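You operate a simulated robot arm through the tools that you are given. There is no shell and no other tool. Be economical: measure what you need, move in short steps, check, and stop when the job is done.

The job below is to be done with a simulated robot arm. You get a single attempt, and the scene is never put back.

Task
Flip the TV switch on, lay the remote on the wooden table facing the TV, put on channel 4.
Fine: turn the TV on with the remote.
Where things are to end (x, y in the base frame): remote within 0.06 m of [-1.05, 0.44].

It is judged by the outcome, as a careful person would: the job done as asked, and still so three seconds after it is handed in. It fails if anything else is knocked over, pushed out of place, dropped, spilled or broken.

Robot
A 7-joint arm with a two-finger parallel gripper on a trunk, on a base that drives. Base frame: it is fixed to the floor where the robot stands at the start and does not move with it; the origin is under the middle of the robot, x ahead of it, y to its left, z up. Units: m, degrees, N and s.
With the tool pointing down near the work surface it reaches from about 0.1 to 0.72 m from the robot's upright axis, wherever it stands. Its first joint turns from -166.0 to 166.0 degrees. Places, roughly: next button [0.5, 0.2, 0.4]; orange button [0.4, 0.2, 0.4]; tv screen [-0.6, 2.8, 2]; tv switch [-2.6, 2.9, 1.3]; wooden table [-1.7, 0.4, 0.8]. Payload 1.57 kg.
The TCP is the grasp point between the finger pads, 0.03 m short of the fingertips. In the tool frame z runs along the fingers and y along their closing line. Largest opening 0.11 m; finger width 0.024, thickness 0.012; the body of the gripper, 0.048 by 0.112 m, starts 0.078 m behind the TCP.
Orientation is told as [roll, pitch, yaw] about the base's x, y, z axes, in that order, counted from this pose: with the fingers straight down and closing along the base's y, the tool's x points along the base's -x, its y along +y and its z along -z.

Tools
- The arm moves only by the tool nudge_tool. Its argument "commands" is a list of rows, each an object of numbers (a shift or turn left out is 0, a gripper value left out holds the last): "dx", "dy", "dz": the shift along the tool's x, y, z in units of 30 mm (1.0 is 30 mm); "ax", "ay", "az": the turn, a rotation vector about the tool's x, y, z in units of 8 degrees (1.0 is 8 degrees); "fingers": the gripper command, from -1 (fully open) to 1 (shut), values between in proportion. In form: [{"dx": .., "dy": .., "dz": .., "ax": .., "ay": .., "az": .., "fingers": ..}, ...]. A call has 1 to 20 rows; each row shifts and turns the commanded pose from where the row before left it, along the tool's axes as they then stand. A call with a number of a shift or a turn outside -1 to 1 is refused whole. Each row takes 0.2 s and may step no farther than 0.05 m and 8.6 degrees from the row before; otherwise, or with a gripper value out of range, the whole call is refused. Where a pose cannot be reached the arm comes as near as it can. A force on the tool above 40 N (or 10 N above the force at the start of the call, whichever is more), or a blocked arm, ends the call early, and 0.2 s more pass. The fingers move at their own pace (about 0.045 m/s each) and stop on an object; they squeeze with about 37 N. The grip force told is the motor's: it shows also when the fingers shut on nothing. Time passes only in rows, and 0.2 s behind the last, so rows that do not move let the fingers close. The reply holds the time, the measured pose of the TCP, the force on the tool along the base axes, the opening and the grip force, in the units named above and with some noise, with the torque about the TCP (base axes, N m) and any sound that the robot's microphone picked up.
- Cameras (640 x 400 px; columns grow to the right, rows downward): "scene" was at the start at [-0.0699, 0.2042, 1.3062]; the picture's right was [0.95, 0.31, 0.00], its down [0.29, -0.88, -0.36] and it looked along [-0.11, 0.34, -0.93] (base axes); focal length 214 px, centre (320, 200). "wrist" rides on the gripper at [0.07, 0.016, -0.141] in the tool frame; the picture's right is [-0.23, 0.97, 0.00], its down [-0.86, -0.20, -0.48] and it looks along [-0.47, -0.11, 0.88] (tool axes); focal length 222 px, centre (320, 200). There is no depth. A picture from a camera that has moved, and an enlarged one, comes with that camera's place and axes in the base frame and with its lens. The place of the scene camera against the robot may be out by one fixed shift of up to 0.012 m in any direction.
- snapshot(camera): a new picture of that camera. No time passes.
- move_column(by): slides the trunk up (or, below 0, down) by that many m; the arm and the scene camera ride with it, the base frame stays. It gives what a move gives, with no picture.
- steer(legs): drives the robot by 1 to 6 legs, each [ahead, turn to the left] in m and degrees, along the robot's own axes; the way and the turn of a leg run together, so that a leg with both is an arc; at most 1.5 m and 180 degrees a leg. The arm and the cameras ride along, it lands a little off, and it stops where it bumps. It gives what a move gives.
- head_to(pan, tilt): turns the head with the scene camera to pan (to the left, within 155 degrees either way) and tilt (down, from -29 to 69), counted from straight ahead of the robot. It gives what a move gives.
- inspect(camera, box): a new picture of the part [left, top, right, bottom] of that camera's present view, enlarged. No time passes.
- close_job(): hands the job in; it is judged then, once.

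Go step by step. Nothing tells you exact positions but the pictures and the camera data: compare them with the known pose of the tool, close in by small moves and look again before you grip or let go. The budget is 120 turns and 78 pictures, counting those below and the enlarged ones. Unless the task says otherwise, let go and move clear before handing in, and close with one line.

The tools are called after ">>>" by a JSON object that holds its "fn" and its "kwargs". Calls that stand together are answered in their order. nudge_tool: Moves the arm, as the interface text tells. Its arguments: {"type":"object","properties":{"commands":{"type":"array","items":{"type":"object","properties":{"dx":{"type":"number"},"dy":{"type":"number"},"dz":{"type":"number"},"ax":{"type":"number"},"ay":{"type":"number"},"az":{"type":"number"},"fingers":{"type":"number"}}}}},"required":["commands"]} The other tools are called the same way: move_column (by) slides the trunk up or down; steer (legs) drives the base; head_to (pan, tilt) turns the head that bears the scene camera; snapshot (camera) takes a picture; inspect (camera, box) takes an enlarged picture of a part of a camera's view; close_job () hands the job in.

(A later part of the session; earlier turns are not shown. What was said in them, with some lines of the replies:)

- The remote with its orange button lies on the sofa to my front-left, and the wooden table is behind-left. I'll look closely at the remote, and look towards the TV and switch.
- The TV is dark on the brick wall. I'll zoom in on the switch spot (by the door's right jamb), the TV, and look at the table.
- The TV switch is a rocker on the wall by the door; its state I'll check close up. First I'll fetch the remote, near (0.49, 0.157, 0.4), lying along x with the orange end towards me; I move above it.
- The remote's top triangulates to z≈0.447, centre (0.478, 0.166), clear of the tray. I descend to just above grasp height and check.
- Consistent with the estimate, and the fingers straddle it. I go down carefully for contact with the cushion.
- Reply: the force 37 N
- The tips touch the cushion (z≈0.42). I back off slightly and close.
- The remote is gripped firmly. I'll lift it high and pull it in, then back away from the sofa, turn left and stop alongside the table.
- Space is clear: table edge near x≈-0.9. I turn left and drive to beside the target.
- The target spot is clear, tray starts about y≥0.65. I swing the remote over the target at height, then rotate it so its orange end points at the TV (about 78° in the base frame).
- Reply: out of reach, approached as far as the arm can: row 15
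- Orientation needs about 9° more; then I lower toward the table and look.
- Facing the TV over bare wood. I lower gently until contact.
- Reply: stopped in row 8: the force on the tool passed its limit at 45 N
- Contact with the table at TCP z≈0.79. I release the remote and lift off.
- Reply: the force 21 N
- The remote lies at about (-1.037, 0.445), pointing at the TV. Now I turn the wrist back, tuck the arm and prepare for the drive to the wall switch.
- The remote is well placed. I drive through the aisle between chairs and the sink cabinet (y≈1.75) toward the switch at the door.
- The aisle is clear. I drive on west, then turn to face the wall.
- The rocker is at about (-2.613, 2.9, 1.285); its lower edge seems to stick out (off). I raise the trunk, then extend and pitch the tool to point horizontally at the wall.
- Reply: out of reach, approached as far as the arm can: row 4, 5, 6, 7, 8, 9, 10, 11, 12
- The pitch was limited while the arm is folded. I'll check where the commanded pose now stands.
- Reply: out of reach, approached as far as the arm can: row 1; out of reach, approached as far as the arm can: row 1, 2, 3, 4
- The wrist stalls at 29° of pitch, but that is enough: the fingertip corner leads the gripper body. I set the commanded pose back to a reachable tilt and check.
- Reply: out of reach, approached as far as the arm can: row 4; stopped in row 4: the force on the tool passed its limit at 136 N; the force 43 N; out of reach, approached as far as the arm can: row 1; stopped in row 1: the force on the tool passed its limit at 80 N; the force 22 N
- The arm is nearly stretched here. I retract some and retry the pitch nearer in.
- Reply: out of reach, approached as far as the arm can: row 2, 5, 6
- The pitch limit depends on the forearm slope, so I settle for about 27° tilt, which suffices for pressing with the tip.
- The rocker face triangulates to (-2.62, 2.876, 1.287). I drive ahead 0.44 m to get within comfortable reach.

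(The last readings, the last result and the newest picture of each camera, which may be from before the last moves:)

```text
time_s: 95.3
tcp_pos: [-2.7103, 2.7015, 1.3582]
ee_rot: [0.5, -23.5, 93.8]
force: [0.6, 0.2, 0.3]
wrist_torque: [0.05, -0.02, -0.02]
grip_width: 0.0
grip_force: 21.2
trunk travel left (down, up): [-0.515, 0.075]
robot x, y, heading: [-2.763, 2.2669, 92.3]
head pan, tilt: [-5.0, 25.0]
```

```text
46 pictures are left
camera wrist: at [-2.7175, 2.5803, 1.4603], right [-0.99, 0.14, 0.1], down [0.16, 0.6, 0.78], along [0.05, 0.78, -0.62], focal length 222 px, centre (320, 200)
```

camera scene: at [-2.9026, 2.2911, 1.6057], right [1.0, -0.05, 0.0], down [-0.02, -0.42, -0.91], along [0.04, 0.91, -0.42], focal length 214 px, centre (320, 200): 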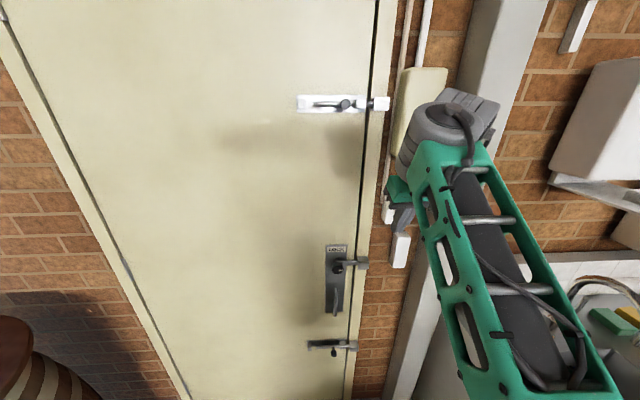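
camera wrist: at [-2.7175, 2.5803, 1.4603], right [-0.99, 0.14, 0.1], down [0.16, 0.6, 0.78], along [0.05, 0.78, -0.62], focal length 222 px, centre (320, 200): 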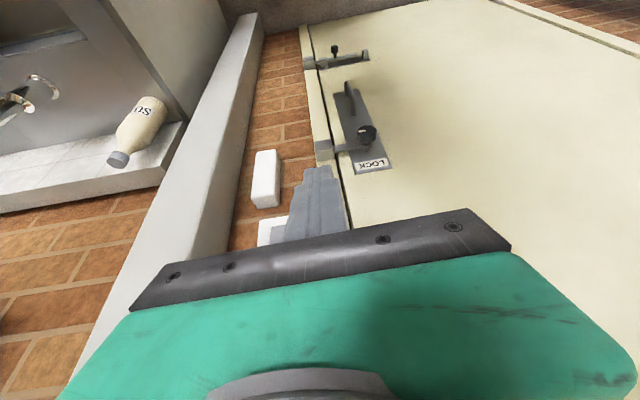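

A grey box above the switch protrudes near my wrist, so a flatter tool is wanted. Lowering the trunk while raising the hand should permit more pitch.

>>> {"fn": "move_column", "kwargs": {"by": -0.12}}

>>> {"fn": "nudge_tool", "kwargs": {"commands": [{"dz": -0.6, "ay": -0.5}, {"dz": -0.6, "ay": -0.5}, {"dz": -0.6, "ay": -0.5}, {"dz": -0.6, "ay": -0.5}, {"dz": -0.6, "ay": -0.5}]}}

```text
time_s: 96.8
tcp_pos: [-2.7113, 2.7012, 1.2391]
ee_rot: [0.5, -23.6, 93.8]
force: [-0.1, -0.9, -1.2]
wrist_torque: [0.01, -0.03, 0.01]
grip_width: 0.0
grip_force: 21.2
trunk travel left (down, up): [-0.395, 0.195]
robot x, y, heading: [-2.7619, 2.2703, 92.0]
head pan, tilt: [-5.0, 25.0]
```

```text
time_s: 98.0
tcp_pos: [-2.7067, 2.6565, 1.3154]
ee_rot: [0.6, -43.8, 93.5]
force: [-0.2, 0.2, 0.3]
wrist_torque: [0.0, -0.01, -0.01]
grip_width: 0.0
grip_force: 21.2
trunk travel left (down, up): [-0.395, 0.195]
robot x, y, heading: [-2.7642, 2.2675, 92.2]
head pan, tilt: [-5.0, 25.0]
```

That works: 44° now. Once more the same way.

>>> {"fn": "move_column", "kwargs": {"by": -0.14}}

>>> {"fn": "nudge_tool", "kwargs": {"commands": [{"dz": -0.7, "ay": -0.5}, {"dz": -0.7, "ay": -0.5}, {"dz": -0.7, "dx": -0.3, "ay": -0.5}, {"dz": -0.5, "dx": -0.3, "ay": -0.5}, {"dx": -0.6, "ay": -0.5}, {"dx": -0.6, "ay": -0.5}]}}

>>> {"fn": "snapshot", "kwargs": {"camera": "scene"}}

>>> {"fn": "snapshot", "kwargs": {"camera": "wrist"}}

```text
time_s: 99.7
tcp_pos: [-2.7069, 2.6577, 1.1739]
ee_rot: [0.5, -43.5, 93.5]
force: [0.9, 0.5, 0.4]
wrist_torque: [0.0, 0.03, -0.02]
grip_width: 0.0001
grip_force: 21.4
trunk travel left (down, up): [-0.255, 0.335]
robot x, y, heading: [-2.7611, 2.2693, 92.2]
head pan, tilt: [-5.0, 25.0]
```

```text
time_s: 101.1
tcp_pos: [-2.7077, 2.6302, 1.2708]
ee_rot: [0.2, -66.2, 90.8]
force: [0.1, 1.2, 0.6]
wrist_torque: [0.0, -0.04, -0.03]
grip_width: 0.0001
grip_force: 21.2
out of reach, approached as far as the arm can: row 6
trunk travel left (down, up): [-0.255, 0.335]
robot x, y, heading: [-2.7651, 2.2704, 92.0]
head pan, tilt: [-5.0, 25.0]
```

```text
45 pictures are left
camera scene: at [-2.9088, 2.3008, 1.3455], right [1.0, -0.05, 0.01], down [-0.02, -0.43, -0.9], along [0.05, 0.9, -0.43], focal length 214 px, centre (320, 200)
```

scene: 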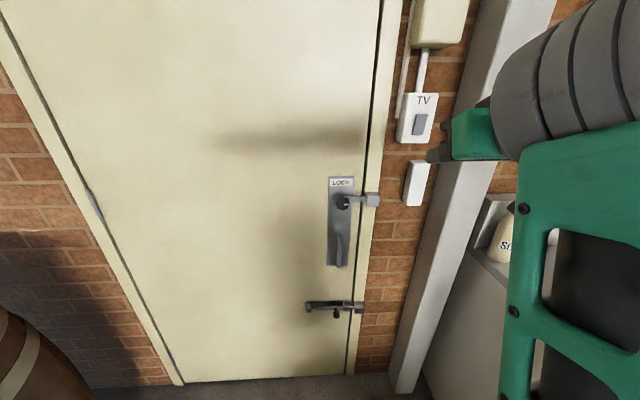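

```text
44 pictures are left
camera wrist: at [-2.7201, 2.4728, 1.2628], right [-0.97, 0.08, 0.21], down [0.2, -0.09, 0.98], along [0.09, 0.99, 0.07], focal length 222 px, centre (320, 200)
```

wrist: 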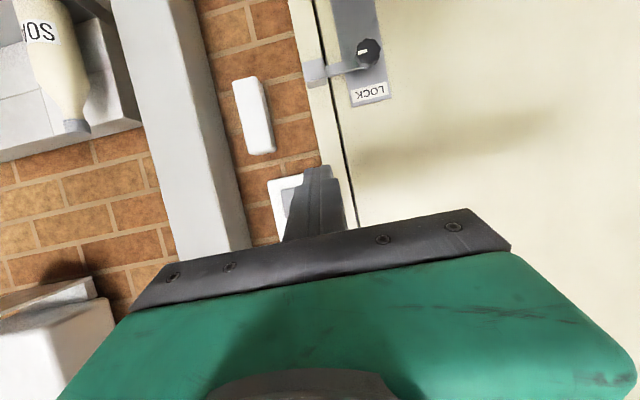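

Pitch is 66° now, plenty. Let me look at the rocker closely.

>>> {"fn": "inspect", "kwargs": {"camera": "scene", "box": [390, 85, 450, 150]}}

```text
6.15 times, centred on (420, 118) of scene
camera zoom: at [-2.9088, 2.3008, 1.3455], right [1.0, -0.05, 0.01], down [-0.02, -0.43, -0.9], along [0.05, 0.9, -0.43], focal length 1320 px, centre (-295, 708)
```

zoom: 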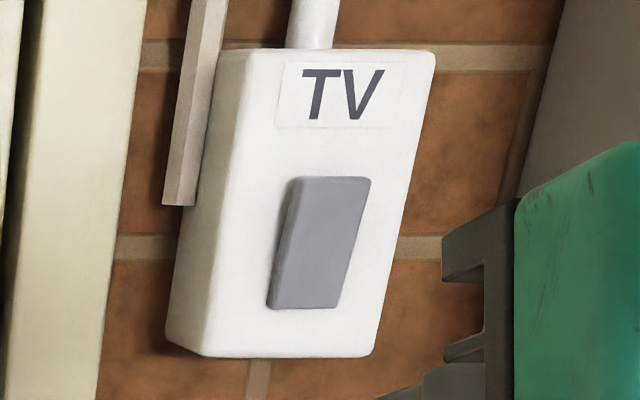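

The rocker's edges suggest its top half sticks out, so I'll press the top half first, then verify. Moving the tip in front of it.

>>> {"fn": "nudge_tool", "kwargs": {"commands": [{"dx": -0.53, "dy": -0.49, "dz": 0.6}, {"dx": -0.53, "dy": -0.49, "dz": 0.6}, {"dx": -0.53, "dy": -0.49, "dz": 0.6}, {"dx": -0.53, "dy": -0.49, "dz": 0.6}, {"dx": -0.53, "dy": -0.49, "dz": 0.6}, {"dx": -0.53, "dy": -0.49, "dz": 0.6}]}}

>>> {"fn": "snapshot", "kwargs": {"camera": "scene"}}

>>> {"fn": "snapshot", "kwargs": {"camera": "wrist"}}

```text
time_s: 102.5
tcp_pos: [-2.6682, 2.7423, 1.3522]
ee_rot: [1.2, -67.6, 92.9]
force: [-1.4, -0.1, 0.3]
wrist_torque: [0.01, -0.01, 0.01]
grip_width: 0.0
grip_force: 20.6
out of reach, approached as far as the arm can: row 1, 2, 3
trunk travel left (down, up): [-0.255, 0.335]
robot x, y, heading: [-2.7591, 2.27, 92.1]
head pan, tilt: [-5.0, 25.0]
```

```text
42 pictures are left
camera scene: at [-2.9025, 2.2917, 1.3456], right [1.0, -0.05, 0.0], down [-0.02, -0.42, -0.91], along [0.04, 0.91, -0.42], focal length 214 px, centre (320, 200)
```

scene: 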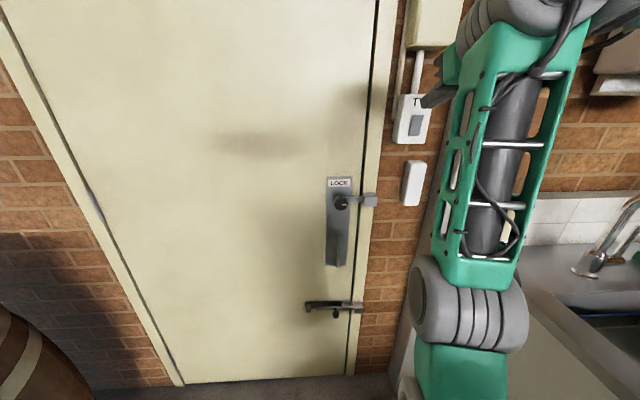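

```text
41 pictures are left
camera wrist: at [-2.6727, 2.5839, 1.3418], right [-0.98, 0.02, 0.22], down [0.21, -0.1, 0.97], along [0.04, 0.99, 0.09], focal length 222 px, centre (320, 200)
```

wrist: 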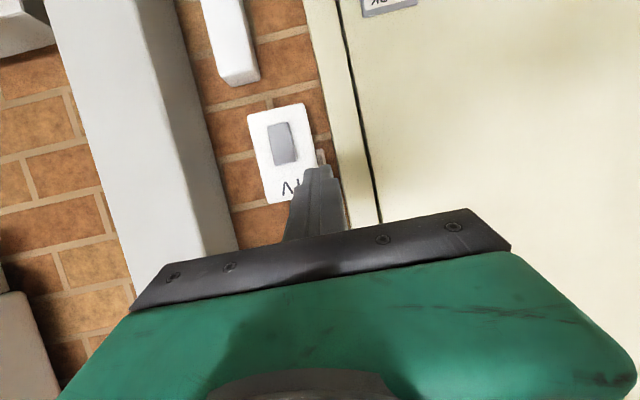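

>>> {"fn": "inspect", "kwargs": {"camera": "wrist", "box": [235, 95, 345, 205]}}

```text
3.64 times, centred on (290, 150) of wrist
camera zoom: at [-2.6727, 2.5839, 1.3418], right [-0.98, 0.02, 0.22], down [0.21, -0.1, 0.97], along [0.04, 0.99, 0.09], focal length 808 px, centre (429, 382)
```

zoom: 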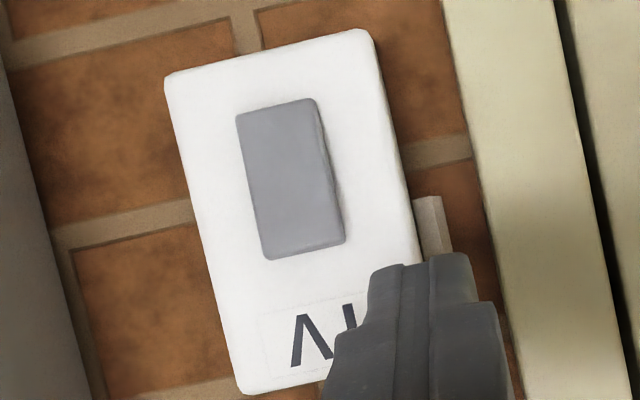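

Both views agree on the rocker at (-2.627, 2.876, 1.286). I bring the tip right in front of its upper half.

>>> {"fn": "nudge_tool", "kwargs": {"commands": [{"dx": 0.23, "dy": -0.48, "dz": 0.75}, {"dx": 0.23, "dy": -0.48, "dz": 0.75}, {"dx": 0.23, "dy": -0.48, "dz": 0.75}, {}]}}

>>> {"fn": "inspect", "kwargs": {"camera": "scene", "box": [370, 70, 480, 170]}}

>>> {"fn": "inspect", "kwargs": {"camera": "wrist", "box": [225, 85, 345, 205]}}

```text
time_s: 103.5
tcp_pos: [-2.6307, 2.7944, 1.2948]
ee_rot: [1.1, -67.7, 92.8]
force: [-0.2, 1.0, -0.4]
wrist_torque: [0.0, -0.04, 0.0]
grip_width: 0.0002
grip_force: 21.0
out of reach, approached as far as the arm can: row 2, 3
trunk travel left (down, up): [-0.255, 0.335]
robot x, y, heading: [-2.7622, 2.2675, 92.3]
head pan, tilt: [-5.0, 25.0]
```

```text
4.00 times, centred on (425, 120) of scene
camera zoom: at [-2.9025, 2.2914, 1.3457], right [1.0, -0.05, 0.0], down [-0.02, -0.42, -0.91], along [0.04, 0.91, -0.42], focal length 858 px, centre (-100, 520)
```

zoom: 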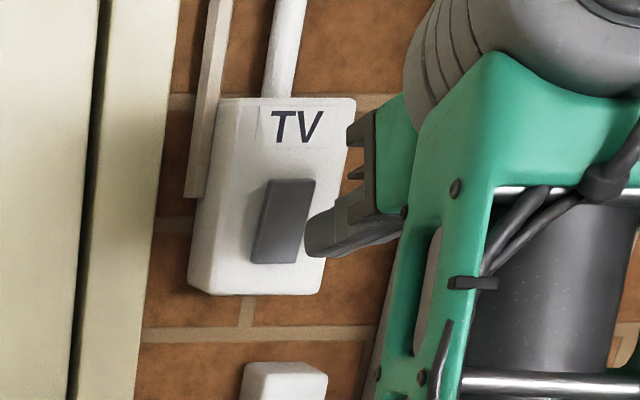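

```text
3.33 times, centred on (285, 145) of wrist
camera zoom: at [-2.6348, 2.6361, 1.2836], right [-0.98, 0.02, 0.22], down [0.21, -0.1, 0.97], along [0.04, 0.99, 0.1], focal length 740 px, centre (437, 383)
```

zoom: 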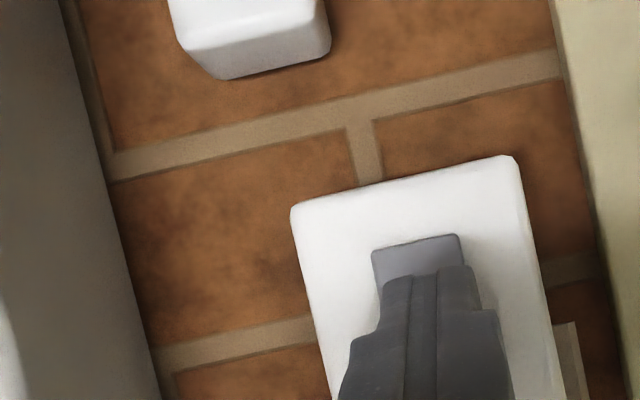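

Aligned laterally; I shift up about 12 mm so the tip meets the top half and push forward in small steps.

>>> {"fn": "nudge_tool", "kwargs": {"commands": [{"dx": -0.4}, {"dx": -0.1, "dz": 0.3}, {"dx": -0.1, "dz": 0.25}, {"dx": -0.1, "dz": 0.25}, {"dx": -0.1, "dz": 0.25}]}}

>>> {"fn": "inspect", "kwargs": {"camera": "scene", "box": [370, 70, 480, 170]}}

```text
time_s: 104.7
tcp_pos: [-2.6315, 2.7979, 1.2906]
ee_rot: [1.2, -67.3, 93.0]
force: [0.9, 0.1, -0.9]
wrist_torque: [0.01, -0.03, -0.01]
grip_width: 0.0
grip_force: 20.9
out of reach, approached as far as the arm can: row 1, 2, 3, 4, 5
trunk travel left (down, up): [-0.255, 0.335]
robot x, y, heading: [-2.7642, 2.2703, 92.3]
head pan, tilt: [-5.0, 25.0]
```

```text
4.00 times, centred on (425, 120) of scene
camera zoom: at [-2.9026, 2.2912, 1.3457], right [1.0, -0.05, 0.0], down [-0.02, -0.42, -0.91], along [0.04, 0.91, -0.42], focal length 858 px, centre (-100, 520)
```

zoom: 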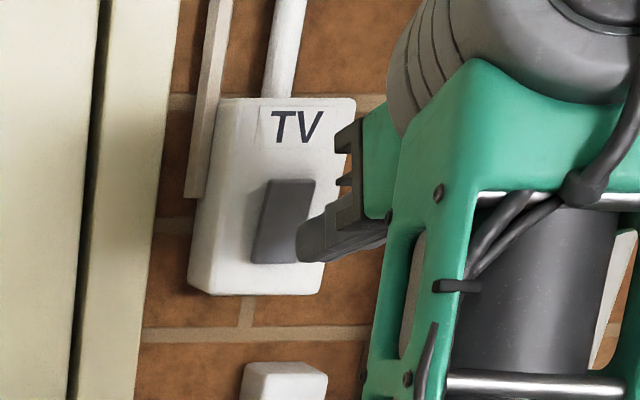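

The arm is at its reach limit here. I back the tip off, drive 6 cm closer, then approach again.

>>> {"fn": "nudge_tool", "kwargs": {"commands": [{"dx": 0.2, "dz": -1}, {"dx": 0.3, "dz": -1}, {"dx": 0.2, "dz": -1}, {"dz": -0.5}]}}

>>> {"fn": "steer", "kwargs": {"legs": [[0.06, 0]]}}

>>> {"fn": "move_column", "kwargs": {"by": 0.03}}

```text
time_s: 105.7
tcp_pos: [-2.6217, 2.727, 1.329]
ee_rot: [0.9, -67.5, 92.9]
force: [-1.6, 0.0, -0.3]
wrist_torque: [-0.01, 0.0, -0.03]
grip_width: 0.0
grip_force: 21.4
out of reach, approached as far as the arm can: row 1, 2, 3, 4
trunk travel left (down, up): [-0.255, 0.335]
robot x, y, heading: [-2.7617, 2.2676, 92.3]
head pan, tilt: [-5.0, 25.0]
```

```text
time_s: 106.7
tcp_pos: [-2.6252, 2.787, 1.3285]
ee_rot: [1.1, -67.5, 92.8]
force: [-0.3, 0.8, 0.5]
wrist_torque: [0.0, -0.02, 0.0]
grip_width: 0.0001
grip_force: 20.9
trunk travel left (down, up): [-0.255, 0.335]
robot x, y, heading: [-2.7646, 2.3297, 92.3]
head pan, tilt: [-5.0, 25.0]
```

```text
time_s: 107.4
tcp_pos: [-2.6243, 2.7886, 1.3588]
ee_rot: [1.0, -67.5, 92.8]
force: [0.4, 0.1, -0.1]
wrist_torque: [-0.02, 0.03, -0.03]
grip_width: 0.0001
grip_force: 21.6
trunk travel left (down, up): [-0.285, 0.305]
robot x, y, heading: [-2.7615, 2.3263, 92.3]
head pan, tilt: [-5.0, 25.0]
```

>>> {"fn": "nudge_tool", "kwargs": {"commands": [{"dx": 0.8, "dz": 0.3}, {"dx": 0.8, "dz": 0.3}, {}]}}

```text
time_s: 108.2
tcp_pos: [-2.6173, 2.7976, 1.3524]
ee_rot: [0.7, -67.4, 92.9]
force: [-0.4, 0.5, -0.7]
wrist_torque: [-0.01, -0.01, 0.0]
grip_width: 0.0
grip_force: 22.0
out of reach, approached as far as the arm can: row 1, 2
trunk travel left (down, up): [-0.285, 0.305]
robot x, y, heading: [-2.7663, 2.3284, 92.6]
head pan, tilt: [-5.0, 25.0]
```

The commanded pitch is the limiting part; I ease it by about 15°.

>>> {"fn": "nudge_tool", "kwargs": {"commands": [{"ay": 0.7}, {"ay": 0.7}, {"ay": 0.7}, {}]}}

```text
time_s: 109.2
tcp_pos: [-2.6289, 2.7902, 1.3306]
ee_rot: [0.6, -50.7, 93.4]
force: [-0.1, 0.0, 0.5]
wrist_torque: [-0.01, -0.01, -0.01]
grip_width: 0.0
grip_force: 20.7
out of reach, approached as far as the arm can: row 1, 2, 3
trunk travel left (down, up): [-0.285, 0.305]
robot x, y, heading: [-2.7625, 2.3287, 92.1]
head pan, tilt: [-5.0, 25.0]
```

Reachable now. I lower 15 mm and push forward in small steps onto the upper half.

>>> {"fn": "nudge_tool", "kwargs": {"commands": [{"dx": 0.39, "dz": 0.3}, {"dx": -0.21, "dz": 0.26}, {"dx": -0.21, "dz": 0.26}, {"dx": -0.21, "dz": 0.26}]}}

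>>> {"fn": "inspect", "kwargs": {"camera": "scene", "box": [370, 60, 500, 170]}}

```text
time_s: 110.2
tcp_pos: [-2.63, 2.8191, 1.3157]
ee_rot: [0.6, -50.6, 93.4]
force: [-0.3, -0.3, 0.1]
wrist_torque: [0.01, 0.0, 0.0]
grip_width: 0.0001
grip_force: 21.5
trunk travel left (down, up): [-0.285, 0.305]
robot x, y, heading: [-2.7661, 2.3301, 92.3]
head pan, tilt: [-5.0, 25.0]
```

```text
3.64 times, centred on (435, 115) of scene
camera zoom: at [-2.905, 2.3508, 1.3757], right [1.0, -0.05, 0.0], down [-0.02, -0.42, -0.91], along [0.04, 0.91, -0.42], focal length 780 px, centre (-98, 509)
```

zoom: 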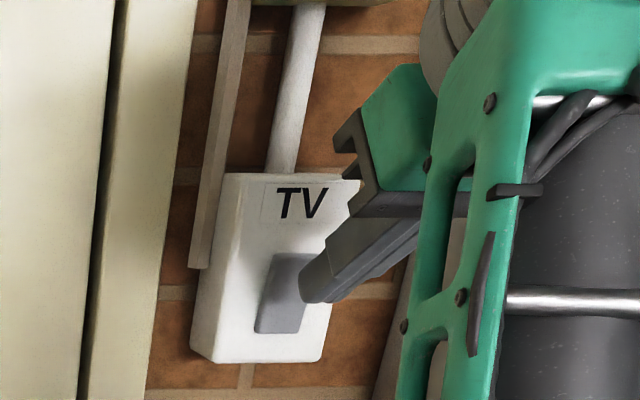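

>>> {"fn": "nudge_tool", "kwargs": {"commands": [{"dx": -0.2, "dz": 0.16}, {"dx": -0.14, "dz": 0.17}, {"dx": -0.14, "dz": 0.17}, {"dx": -0.14, "dz": 0.17}, {"dx": -0.14, "dz": 0.17}, {"dx": -0.14, "dz": 0.17}]}}

>>> {"fn": "inspect", "kwargs": {"camera": "scene", "box": [370, 60, 500, 170]}}

```text
time_s: 111.6
tcp_pos: [-2.6317, 2.845, 1.3063]
ee_rot: [0.6, -50.9, 93.3]
force: [0.5, -0.9, -0.3]
wrist_torque: [0.01, 0.03, 0.01]
grip_width: 0.0002
grip_force: 21.8
out of reach, approached as far as the arm can: row 2, 4, 6
trunk travel left (down, up): [-0.285, 0.305]
robot x, y, heading: [-2.7651, 2.3287, 92.3]
head pan, tilt: [-5.0, 25.0]
```

```text
3.64 times, centred on (435, 115) of scene
camera zoom: at [-2.905, 2.3507, 1.3757], right [1.0, -0.05, 0.0], down [-0.02, -0.42, -0.91], along [0.04, 0.91, -0.42], focal length 780 px, centre (-98, 509)
```

zoom: 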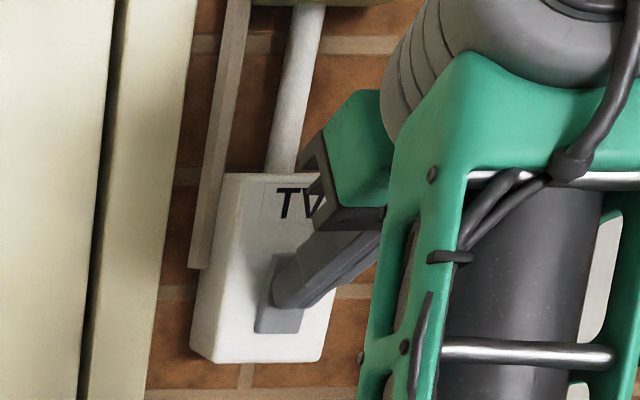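

Still no contact, and again near the reach limit. I retract a little and drive 6 cm more.

>>> {"fn": "nudge_tool", "kwargs": {"commands": [{"dz": -1}, {"dz": -1}, {}]}}

>>> {"fn": "steer", "kwargs": {"legs": [[0.06, 0]]}}

```text
time_s: 112.4
tcp_pos: [-2.6293, 2.7922, 1.3295]
ee_rot: [0.6, -50.6, 93.4]
force: [0.3, -0.6, -0.2]
wrist_torque: [-0.01, 0.01, 0.01]
grip_width: 0.0001
grip_force: 21.7
out of reach, approached as far as the arm can: row 1, 2
trunk travel left (down, up): [-0.285, 0.305]
robot x, y, heading: [-2.7684, 2.3301, 92.2]
head pan, tilt: [-5.0, 25.0]
```

```text
time_s: 113.4
tcp_pos: [-2.633, 2.8538, 1.3291]
ee_rot: [0.6, -50.7, 93.3]
force: [0.8, -0.3, -0.5]
wrist_torque: [0.0, 0.0, -0.02]
grip_width: 0.0002
grip_force: 20.6
trunk travel left (down, up): [-0.285, 0.305]
robot x, y, heading: [-2.7661, 2.3882, 92.3]
head pan, tilt: [-5.0, 25.0]
```

>>> {"fn": "inspect", "kwargs": {"camera": "scene", "box": [400, 40, 530, 150]}}

>>> {"fn": "snapshot", "kwargs": {"camera": "wrist"}}

```text
3.64 times, centred on (465, 95) of scene
camera zoom: at [-2.9075, 2.4109, 1.3756], right [1.0, -0.05, 0.0], down [-0.02, -0.42, -0.91], along [0.04, 0.91, -0.42], focal length 780 px, centre (-207, 582)
```

zoom: 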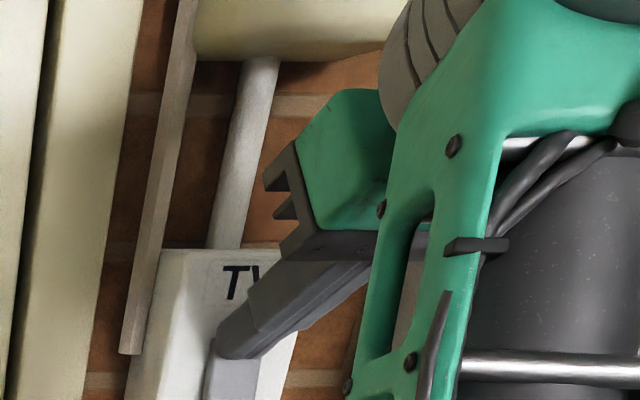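

```text
33 pictures are left
camera wrist: at [-2.6382, 2.6992, 1.3647], right [-0.98, 0.08, 0.18], down [0.19, 0.19, 0.96], along [0.04, 0.98, -0.2], focal length 222 px, centre (320, 200)
```

wrist: 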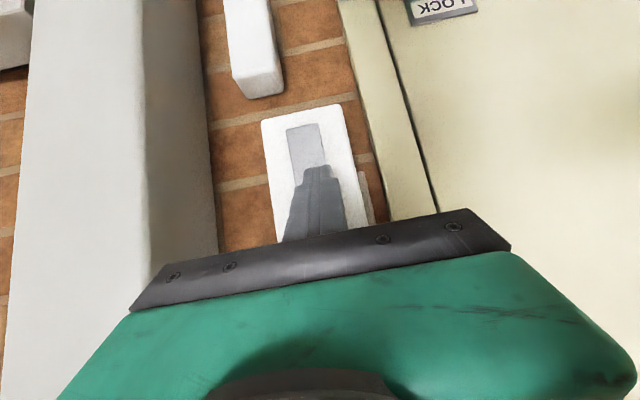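

The tip is just above the rocker's top edge. I back off a touch, lower 20 mm and press in small steps.

>>> {"fn": "nudge_tool", "kwargs": {"commands": [{"dx": 0.4, "dz": -0.2}, {"dx": 0.37, "dz": 0.31}, {"dx": -0.15, "dz": 0.18}, {"dx": -0.15, "dz": 0.18}, {"dx": -0.15, "dz": 0.18}, {"dx": -0.15, "dz": 0.18}, {"dx": -0.15, "dz": 0.18}]}}

```text
time_s: 114.5
tcp_pos: [-2.6324, 2.8485, 1.3127]
ee_rot: [0.5, -51.1, 93.2]
force: [2.3, -22.6, -5.3]
wrist_torque: [-0.37, -0.07, -0.12]
grip_width: 0.0
grip_force: 21.2
trunk travel left (down, up): [-0.285, 0.305]
robot x, y, heading: [-2.7664, 2.3877, 92.4]
head pan, tilt: [-5.0, 25.0]
stopped in row 5: the force on the tool passed its limit at 49 N (the readings are from after the stop); the commanded pose is now the measured one
```

Contact at 49 N on the upper half. I retract to see whether the rocker has moved.

>>> {"fn": "nudge_tool", "kwargs": {"commands": [{"dz": -0.8}, {"dz": -1}, {"dz": -1}, {"dz": -1}]}}

>>> {"fn": "inspect", "kwargs": {"camera": "scene", "box": [390, 40, 510, 150]}}

```text
time_s: 115.5
tcp_pos: [-2.6396, 2.7961, 1.341]
ee_rot: [0.5, -50.8, 93.4]
force: [0.6, 0.3, 0.0]
wrist_torque: [0.0, -0.03, -0.04]
grip_width: 0.0
grip_force: 21.8
out of reach, approached as far as the arm can: row 2, 3, 4
trunk travel left (down, up): [-0.285, 0.305]
robot x, y, heading: [-2.7681, 2.3862, 92.6]
head pan, tilt: [-5.0, 25.0]
```

```text
3.64 times, centred on (450, 95) of scene
camera zoom: at [-2.9076, 2.4108, 1.3757], right [1.0, -0.05, 0.0], down [-0.02, -0.42, -0.91], along [0.04, 0.91, -0.42], focal length 780 px, centre (-153, 582)
```

zoom: 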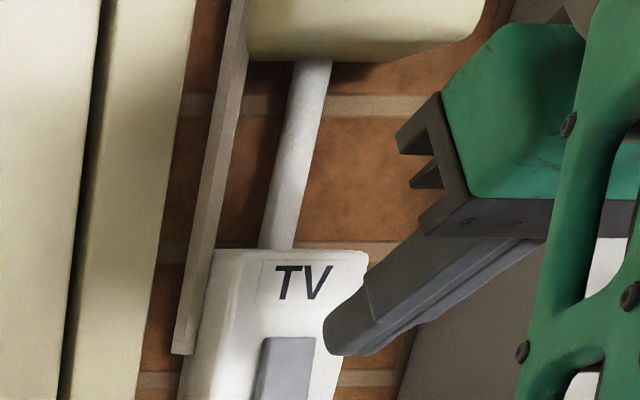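

>>> {"fn": "inspect", "kwargs": {"camera": "scene", "box": [410, 100, 490, 180]}}

```text
5.00 times, centred on (450, 140) of scene
camera zoom: at [-2.9076, 2.4108, 1.3757], right [1.0, -0.05, 0.0], down [-0.02, -0.42, -0.91], along [0.04, 0.91, -0.42], focal length 1072 px, centre (-330, 500)
```

zoom: 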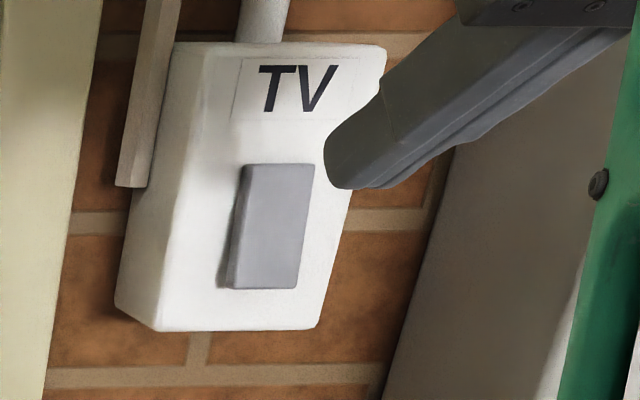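

The rocker's bottom now sticks out where the top did before, so it flipped. I look at the TV for a standby light.

>>> {"fn": "head_to", "kwargs": {"pan": -82, "tilt": -12}}

>>> {"fn": "snapshot", "kwargs": {"camera": "scene"}}

```text
time_s: 117.0
tcp_pos: [-2.6391, 2.7962, 1.3404]
ee_rot: [0.7, -50.8, 93.3]
force: [0.0, 0.5, -0.1]
wrist_torque: [0.01, -0.02, 0.01]
grip_width: 0.0002
grip_force: 21.2
trunk travel left (down, up): [-0.285, 0.305]
robot x, y, heading: [-2.7714, 2.3879, 92.5]
head pan, tilt: [-82.0, -12.0]
```

```text
30 pictures are left
camera scene: at [-2.8303, 2.3336, 1.4342], right [0.18, -0.98, 0.0], down [0.2, 0.04, -0.98], along [0.96, 0.17, 0.21], focal length 214 px, centre (320, 200)
```

scene: 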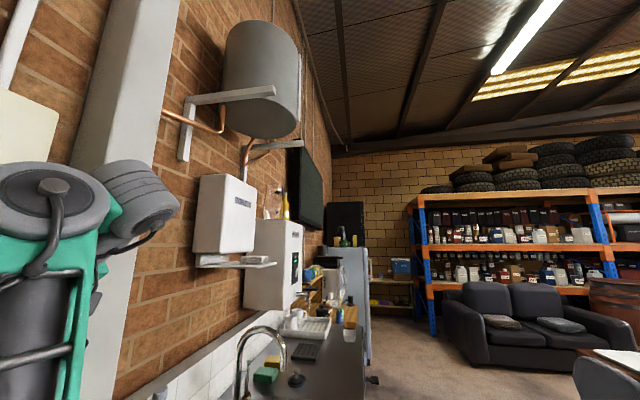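

The LED isn't visible from here. I back away from the wall and look at the TV from there.

>>> {"fn": "steer", "kwargs": {"legs": [[-0.6, 0]]}}

>>> {"fn": "head_to", "kwargs": {"pan": -68, "tilt": -10}}

>>> {"fn": "inspect", "kwargs": {"camera": "scene", "box": [240, 120, 400, 260]}}

```text
time_s: 120.3
tcp_pos: [-2.6152, 2.2036, 1.3398]
ee_rot: [0.5, -50.8, 93.2]
force: [0.0, -1.1, 0.1]
wrist_torque: [-0.02, 0.01, -0.03]
grip_width: 0.0
grip_force: 21.1
trunk travel left (down, up): [-0.285, 0.305]
robot x, y, heading: [-2.7464, 1.796, 92.1]
head pan, tilt: [-82.0, -12.0]
```

```text
time_s: 121.1
tcp_pos: [-2.615, 2.2003, 1.3399]
ee_rot: [0.6, -50.8, 93.2]
force: [0.3, -0.7, 1.2]
wrist_torque: [0.02, 0.04, -0.02]
grip_width: 0.0001
grip_force: 21.6
trunk travel left (down, up): [-0.285, 0.305]
robot x, y, heading: [-2.7455, 1.7999, 92.2]
head pan, tilt: [-68.0, -10.0]
```

```text
2.86 times, centred on (320, 190) of scene
camera zoom: at [-2.8127, 1.7606, 1.4313], right [0.41, -0.91, 0.0], down [0.16, 0.07, -0.98], along [0.9, 0.4, 0.17], focal length 613 px, centre (320, 229)
```

zoom: 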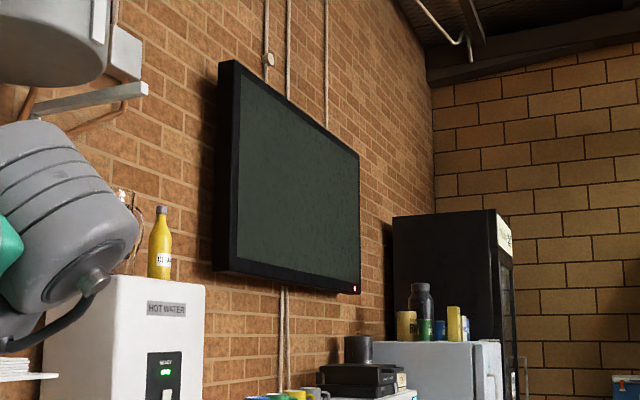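

The TV's LED is red: it has power. Now I drive back to the table's side.

>>> {"fn": "steer", "kwargs": {"legs": [[0, -92], [1.5, 0], [0.82, 0], [0, 90]]}}

```text
time_s: 140.2
tcp_pos: [-0.2851, 2.1788, 1.3407]
ee_rot: [0.7, -50.8, 92.1]
force: [0.4, -0.6, 0.6]
wrist_torque: [-0.01, 0.03, 0.0]
grip_width: 0.0002
grip_force: 21.9
trunk travel left (down, up): [-0.285, 0.305]
robot x, y, heading: [-0.4236, 1.7704, 90.9]
head pan, tilt: [-68.0, -10.0]
```

>>> {"fn": "steer", "kwargs": {"legs": [[0, -2.4], [-1.34, 0]]}}

>>> {"fn": "nudge_tool", "kwargs": {"commands": [{"ay": 1}, {"ay": 1}, {"ay": 1}, {"ay": 1}, {"ay": 1}, {"ay": 1}, {"ay": 0.35}, {}]}}

>>> {"fn": "head_to", "kwargs": {"pan": 80, "tilt": 55}}

>>> {"fn": "snapshot", "kwargs": {"camera": "scene"}}

```text
time_s: 147.3
tcp_pos: [-0.2925, 0.8582, 1.3401]
ee_rot: [0.6, -50.8, 91.5]
force: [-0.6, 0.2, 0.1]
wrist_torque: [0.01, 0.0, -0.03]
grip_width: 0.0
grip_force: 21.2
trunk travel left (down, up): [-0.285, 0.305]
robot x, y, heading: [-0.4324, 0.4548, 90.2]
head pan, tilt: [-68.0, -10.0]
```

```text
time_s: 148.3
tcp_pos: [-0.303, 0.8683, 1.2329]
ee_rot: [-0.1, -19.9, 92.9]
force: [4.2, 6.0, -4.5]
wrist_torque: [-0.02, 0.42, 0.5]
grip_width: 0.0003
grip_force: 21.1
out of reach, approached as far as the arm can: row 1, 2, 3, 4, 5
trunk travel left (down, up): [-0.285, 0.305]
robot x, y, heading: [-0.4335, 0.4527, 90.4]
head pan, tilt: [-68.0, -10.0]
stopped in row 5: the force on the tool passed its limit at 59 N (the readings are from after the stop); the commanded pose is now the measured one
```

```text
time_s: 150.6
tcp_pos: [-0.3024, 0.8692, 1.2322]
ee_rot: [0.0, -19.7, 92.8]
force: [9.8, 7.9, -10.0]
wrist_torque: [0.35, 0.95, 1.08]
grip_width: 0.0
grip_force: 21.9
trunk travel left (down, up): [-0.285, 0.305]
robot x, y, heading: [-0.4325, 0.4522, 90.5]
head pan, tilt: [80.0, 55.0]
```

```text
28 pictures are left
camera scene: at [-0.6507, 0.401, 1.3317], right [0.16, 0.99, 0.0], down [0.81, -0.14, -0.57], along [-0.57, 0.09, -0.82], focal length 214 px, centre (320, 200)
```

scene: 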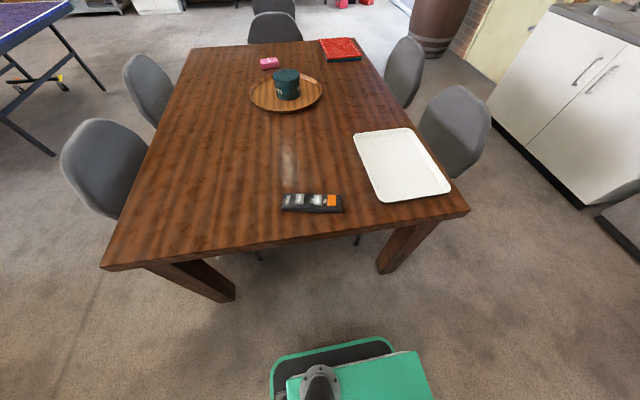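

The remote is untouched on the table. There is a small residual force on the arm while it unfolds; I'll lower the hand a bit and see if it vanishes.

>>> {"fn": "nudge_tool", "kwargs": {"commands": [{"dz": 0.5, "ay": 0.3}, {"dz": 0.7, "ay": 0.3}, {"dz": 0.8, "ay": 0.3}, {"dz": 0.8, "ay": 0.3}]}}

>>> {"fn": "head_to", "kwargs": {"pan": 0, "tilt": 25}}

>>> {"fn": "snapshot", "kwargs": {"camera": "scene"}}

```text
time_s: 151.6
tcp_pos: [-0.3052, 0.8942, 1.1502]
ee_rot: [-0.1, -10.0, 92.7]
force: [0.0, 0.0, -0.2]
wrist_torque: [0.0, 0.03, 0.03]
grip_width: 0.0002
grip_force: 21.4
trunk travel left (down, up): [-0.285, 0.305]
robot x, y, heading: [-0.4282, 0.4538, 90.4]
head pan, tilt: [80.0, 55.0]
```

```text
time_s: 153.2
tcp_pos: [-0.3055, 0.8929, 1.1507]
ee_rot: [0.0, -10.1, 92.7]
force: [-0.1, -0.1, -0.8]
wrist_torque: [0.03, 0.0, -0.04]
grip_width: 0.0
grip_force: 21.1
trunk travel left (down, up): [-0.285, 0.305]
robot x, y, heading: [-0.4335, 0.454, 90.4]
head pan, tilt: [0.0, 25.0]
```

```text
27 pictures are left
camera scene: at [-0.5805, 0.4813, 1.3756], right [1.0, 0.01, 0.0], down [0.0, -0.42, -0.91], along [-0.01, 0.91, -0.42], focal length 214 px, centre (320, 200)
```

scene: 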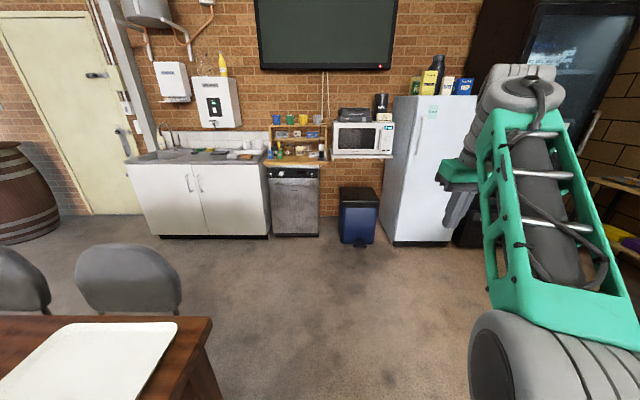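

Clear. I level the tool and swing over to above the remote's buttons at height.

>>> {"fn": "nudge_tool", "kwargs": {"commands": [{"ay": 0.65, "dz": 0.5}, {"ay": 0.6, "dz": 0.5}, {"dy": 1, "dx": 0.5, "dz": 0.2}, {"dy": 1, "dx": 0.5, "dz": 0.2}, {"dy": 1, "dx": 0.5, "dz": 0.2}, {"dy": 1, "dx": 0.5, "dz": 0.2}, {"dy": 1, "dx": 0.5, "dz": 0.2}, {"dy": 1, "dx": 0.5, "dz": 0.2}, {"dy": 1, "dx": 0.5, "dz": 0.2}, {"dy": 1, "dx": 0.5, "dz": 0.2}, {"dy": 1, "dx": 0.5, "dz": 0.2}, {"dy": 1, "dx": 0.5, "dz": 0.2}, {"dy": 1, "dx": 0.5, "dz": 0.2}, {"dy": 1, "dx": 0.5, "dz": 0.2}, {"dy": 1, "dx": 0.5, "dz": 0.2}, {"dy": 1, "dx": 0.5, "dz": 0.2}]}}

```text
time_s: 156.6
tcp_pos: [-0.7124, 0.6654, 1.0357]
ee_rot: [0.0, 0.0, 92.8]
force: [-0.1, 0.6, 0.3]
wrist_torque: [-0.04, 0.02, -0.03]
grip_width: 0.0
grip_force: 21.6
trunk travel left (down, up): [-0.285, 0.305]
robot x, y, heading: [-0.4338, 0.4543, 90.6]
head pan, tilt: [0.0, 25.0]
```

>>> {"fn": "nudge_tool", "kwargs": {"commands": [{"dy": 0.99, "dx": 0.47, "dz": 0.38}, {"dy": 0.99, "dx": 0.47, "dz": 0.38}, {"dy": 0.99, "dx": 0.47, "dz": 0.38}, {"dy": 0.99, "dx": 0.47, "dz": 0.38}, {"dy": 0.99, "dx": 0.47, "dz": 0.38}, {"dy": 0.99, "dx": 0.47, "dz": 0.38}, {"dy": 0.99, "dx": 0.47, "dz": 0.38}, {"dy": 0.99, "dx": 0.47, "dz": 0.38}, {"dy": 0.99, "dx": 0.47, "dz": 0.38}, {"dy": 0.99, "dx": 0.47, "dz": 0.38}]}}

>>> {"fn": "snapshot", "kwargs": {"camera": "wrist"}}

>>> {"fn": "head_to", "kwargs": {"pan": 80, "tilt": 55}}

>>> {"fn": "inspect", "kwargs": {"camera": "scene", "box": [260, 140, 420, 240]}}

```text
time_s: 158.8
tcp_pos: [-1.0068, 0.5122, 0.9254]
ee_rot: [0.0, -0.1, 92.6]
force: [0.1, 0.0, 0.5]
wrist_torque: [-0.02, 0.02, 0.03]
grip_width: 0.0001
grip_force: 21.6
trunk travel left (down, up): [-0.285, 0.305]
robot x, y, heading: [-0.4317, 0.4544, 90.7]
head pan, tilt: [0.0, 25.0]
```

```text
26 pictures are left
camera wrist: at [-1.0187, 0.4412, 1.0652], right [-0.98, 0.18, 0.0], down [0.16, 0.86, 0.48], along [0.09, 0.47, -0.88], focal length 222 px, centre (320, 200)
```

wrist: 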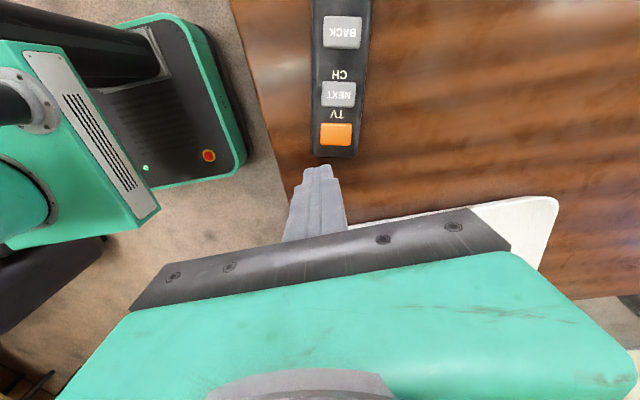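

```text
time_s: 160.3
tcp_pos: [-1.0046, 0.5114, 0.9234]
ee_rot: [0.1, -0.1, 92.7]
force: [0.6, -0.3, -0.2]
wrist_torque: [0.0, -0.05, -0.01]
grip_width: 0.0
grip_force: 21.2
trunk travel left (down, up): [-0.285, 0.305]
robot x, y, heading: [-0.4311, 0.4533, 90.4]
head pan, tilt: [80.0, 55.0]
```

```text
4.00 times, centred on (340, 190) of scene
camera zoom: at [-0.6509, 0.401, 1.3316], right [0.17, 0.99, 0.0], down [0.81, -0.14, -0.57], along [-0.57, 0.09, -0.82], focal length 858 px, centre (240, 240)
```

zoom: 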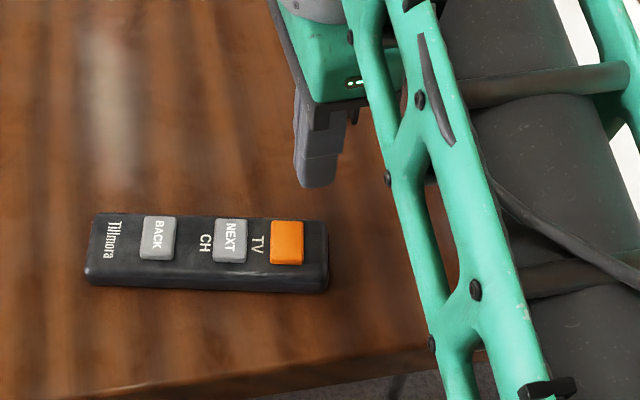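

The orange button is at (-1.026, 0.5025), NEXT at (-1.035, 0.460). I go above orange and press down gently.

>>> {"fn": "nudge_tool", "kwargs": {"commands": [{"dy": 0.71, "dx": 0.27, "dz": 0.3}, {"dz": 1}, {"dz": 1}, {"dz": 0.5}]}}

>>> {"fn": "snapshot", "kwargs": {"camera": "wrist"}}

```text
time_s: 161.3
tcp_pos: [-1.0251, 0.5023, 0.8396]
ee_rot: [0.1, -0.1, 92.8]
force: [-0.2, 0.1, -0.1]
wrist_torque: [0.02, 0.02, 0.01]
grip_width: 0.0003
grip_force: 21.2
trunk travel left (down, up): [-0.285, 0.305]
robot x, y, heading: [-0.4356, 0.4569, 90.5]
head pan, tilt: [80.0, 55.0]
```

```text
24 pictures are left
camera wrist: at [-1.0377, 0.4318, 0.9798], right [-0.98, 0.18, 0.0], down [0.16, 0.86, 0.48], along [0.09, 0.47, -0.88], focal length 222 px, centre (320, 200)
```

wrist: 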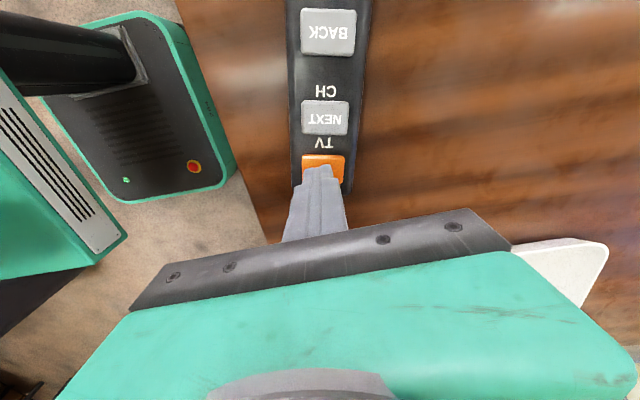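

Right over the orange button; pressing.

>>> {"fn": "nudge_tool", "kwargs": {"commands": [{"dz": 0.3}, {"dz": 0.15}, {"dz": 0.1}, {"dz": 0.1}]}}

```text
time_s: 162.3
tcp_pos: [-1.0264, 0.5025, 0.8196]
ee_rot: [0.0, -0.2, 92.7]
force: [0.1, 0.0, 0.7]
wrist_torque: [0.0, 0.01, -0.02]
grip_width: 0.0
grip_force: 20.7
trunk travel left (down, up): [-0.285, 0.305]
robot x, y, heading: [-0.4365, 0.4582, 90.3]
head pan, tilt: [80.0, 55.0]
heard: click
```

A click. I lift and look at the TV.

>>> {"fn": "nudge_tool", "kwargs": {"commands": [{"dz": -0.5}, {"dz": -0.8}]}}

>>> {"fn": "head_to", "kwargs": {"pan": 5, "tilt": -10}}

>>> {"fn": "inspect", "kwargs": {"camera": "scene", "box": [240, 80, 440, 230]}}

```text
time_s: 162.9
tcp_pos: [-1.0267, 0.5018, 0.8575]
ee_rot: [-0.2, 0.0, 92.8]
force: [-0.5, -0.1, 1.0]
wrist_torque: [0.0, 0.01, 0.02]
grip_width: 0.0
grip_force: 21.8
trunk travel left (down, up): [-0.285, 0.305]
robot x, y, heading: [-0.4315, 0.4542, 90.5]
head pan, tilt: [80.0, 55.0]
```

```text
time_s: 164.4
tcp_pos: [-1.0253, 0.5011, 0.8576]
ee_rot: [0.0, 0.0, 92.6]
force: [0.5, 0.0, -0.1]
wrist_torque: [0.03, 0.0, 0.02]
grip_width: 0.0002
grip_force: 21.2
trunk travel left (down, up): [-0.285, 0.305]
robot x, y, heading: [-0.431, 0.4583, 90.6]
head pan, tilt: [5.0, -10.0]
```

```text
2.67 times, centred on (340, 155) of scene
camera zoom: at [-0.588, 0.473, 1.4312], right [1.0, 0.1, 0.0], down [-0.02, 0.17, -0.98], along [-0.1, 0.98, 0.17], focal length 572 px, centre (267, 320)
```

zoom: 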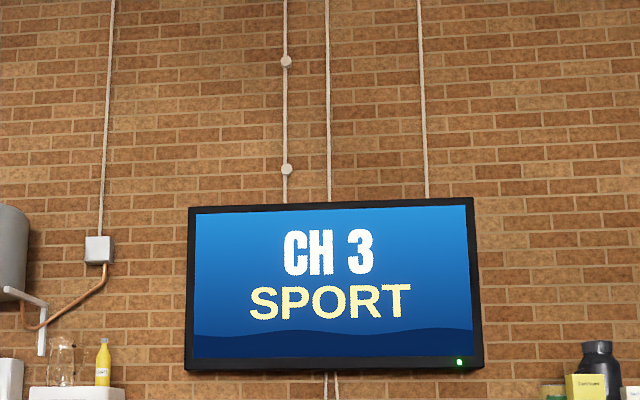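

The TV is on at CH 3. One press on NEXT is needed; I move over it and check.

>>> {"fn": "nudge_tool", "kwargs": {"commands": [{"dx": 0.7, "dy": 0.2}, {"dx": 0.7, "dy": 0.17}, {"dz": 0.6}]}}

>>> {"fn": "snapshot", "kwargs": {"camera": "wrist"}}

```text
time_s: 165.2
tcp_pos: [-1.0355, 0.4587, 0.8421]
ee_rot: [-0.1, -0.1, 92.8]
force: [0.2, -0.6, -0.2]
wrist_torque: [0.02, 0.01, -0.02]
grip_width: 0.0002
grip_force: 20.7
trunk travel left (down, up): [-0.285, 0.305]
robot x, y, heading: [-0.4373, 0.4538, 90.7]
head pan, tilt: [5.0, -10.0]
```

```text
22 pictures are left
camera wrist: at [-1.0471, 0.388, 0.9822], right [-0.98, 0.18, 0.0], down [0.16, 0.86, 0.48], along [0.09, 0.47, -0.88], focal length 222 px, centre (320, 200)
```

wrist: 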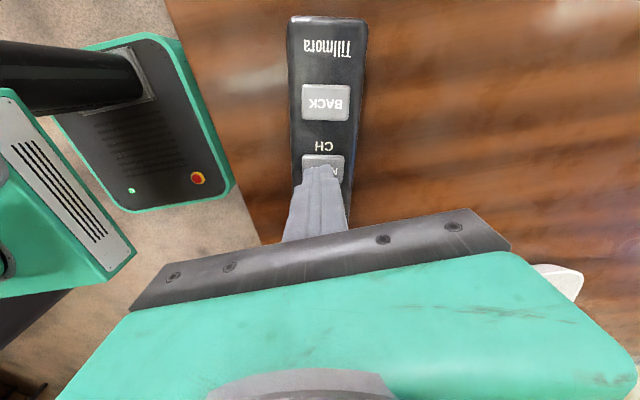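

Same alignment as before; pressing NEXT once.

>>> {"fn": "nudge_tool", "kwargs": {"commands": [{"dz": 0.3}, {"dz": 0.2}, {"dz": 0.1}, {"dz": 0.1}]}}

```text
time_s: 166.2
tcp_pos: [-1.0325, 0.4593, 0.8196]
ee_rot: [-0.1, -0.1, 92.6]
force: [-0.4, 0.0, 1.4]
wrist_torque: [-0.04, 0.01, -0.02]
grip_width: 0.0001
grip_force: 21.5
trunk travel left (down, up): [-0.285, 0.305]
robot x, y, heading: [-0.4353, 0.4522, 90.5]
head pan, tilt: [5.0, -10.0]
heard: click
```

A click again. I lift clear and check the TV and the remote.

>>> {"fn": "nudge_tool", "kwargs": {"commands": [{"dz": -0.7}, {"dz": -1}, {"dz": -1}, {"dz": -1}, {"dz": -1}, {"dz": -0.5, "dx": -0.5, "dy": -1}, {"dx": -0.5, "dy": -1}, {"dx": -0.5, "dy": -1}, {"dx": -0.5, "dy": -1}, {"dx": -0.5, "dy": -1}, {"dx": -0.5, "dy": -1}]}}

>>> {"fn": "inspect", "kwargs": {"camera": "scene", "box": [240, 80, 440, 230]}}

>>> {"fn": "head_to", "kwargs": {"pan": 80, "tilt": 55}}

>>> {"fn": "snapshot", "kwargs": {"camera": "scene"}}

```text
time_s: 168.6
tcp_pos: [-0.8565, 0.5597, 0.9773]
ee_rot: [0.0, -0.1, 92.7]
force: [-0.6, -0.4, 0.3]
wrist_torque: [0.04, -0.03, 0.01]
grip_width: 0.0
grip_force: 21.0
trunk travel left (down, up): [-0.285, 0.305]
robot x, y, heading: [-0.4327, 0.4527, 90.6]
head pan, tilt: [5.0, -10.0]
```

```text
2.67 times, centred on (340, 155) of scene
camera zoom: at [-0.588, 0.4729, 1.4313], right [1.0, 0.1, 0.0], down [-0.02, 0.17, -0.98], along [-0.09, 0.98, 0.17], focal length 572 px, centre (267, 320)
```

zoom: 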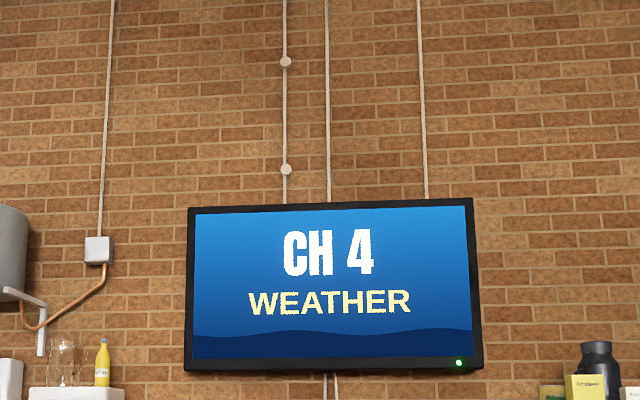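

```text
time_s: 170.0
tcp_pos: [-0.8578, 0.5603, 0.9772]
ee_rot: [0.0, -0.2, 92.8]
force: [0.9, 0.3, 0.3]
wrist_torque: [-0.05, 0.03, 0.03]
grip_width: 0.0
grip_force: 21.2
trunk travel left (down, up): [-0.285, 0.305]
robot x, y, heading: [-0.4356, 0.454, 90.5]
head pan, tilt: [80.0, 55.0]
```

```text
20 pictures are left
camera scene: at [-0.6509, 0.401, 1.3317], right [0.17, 0.99, 0.0], down [0.81, -0.14, -0.57], along [-0.57, 0.09, -0.82], focal length 214 px, centre (320, 200)
```

scene: 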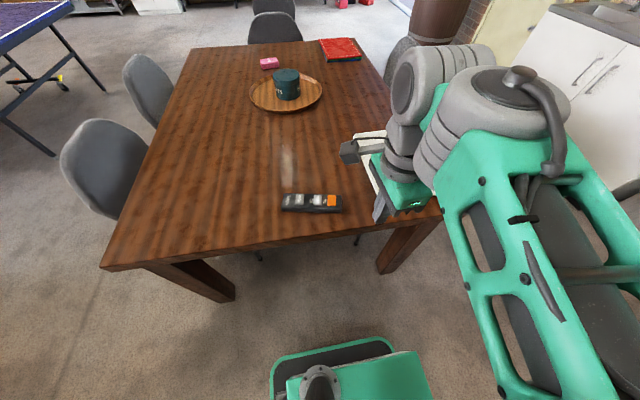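

The TV shows CH 4, its LED is green, and the remote lies in place facing the TV with the arm clear. I hand in.

>>> {"fn": "close_job", "kwargs": {}}

```text
The job is handed in.
```

The TV is switched on at the wall, turned on with the remote and showing channel 4. The remote lies on the wooden table facing the TV, at about (-1.04, 0.445), within the 0.06 m allowed.
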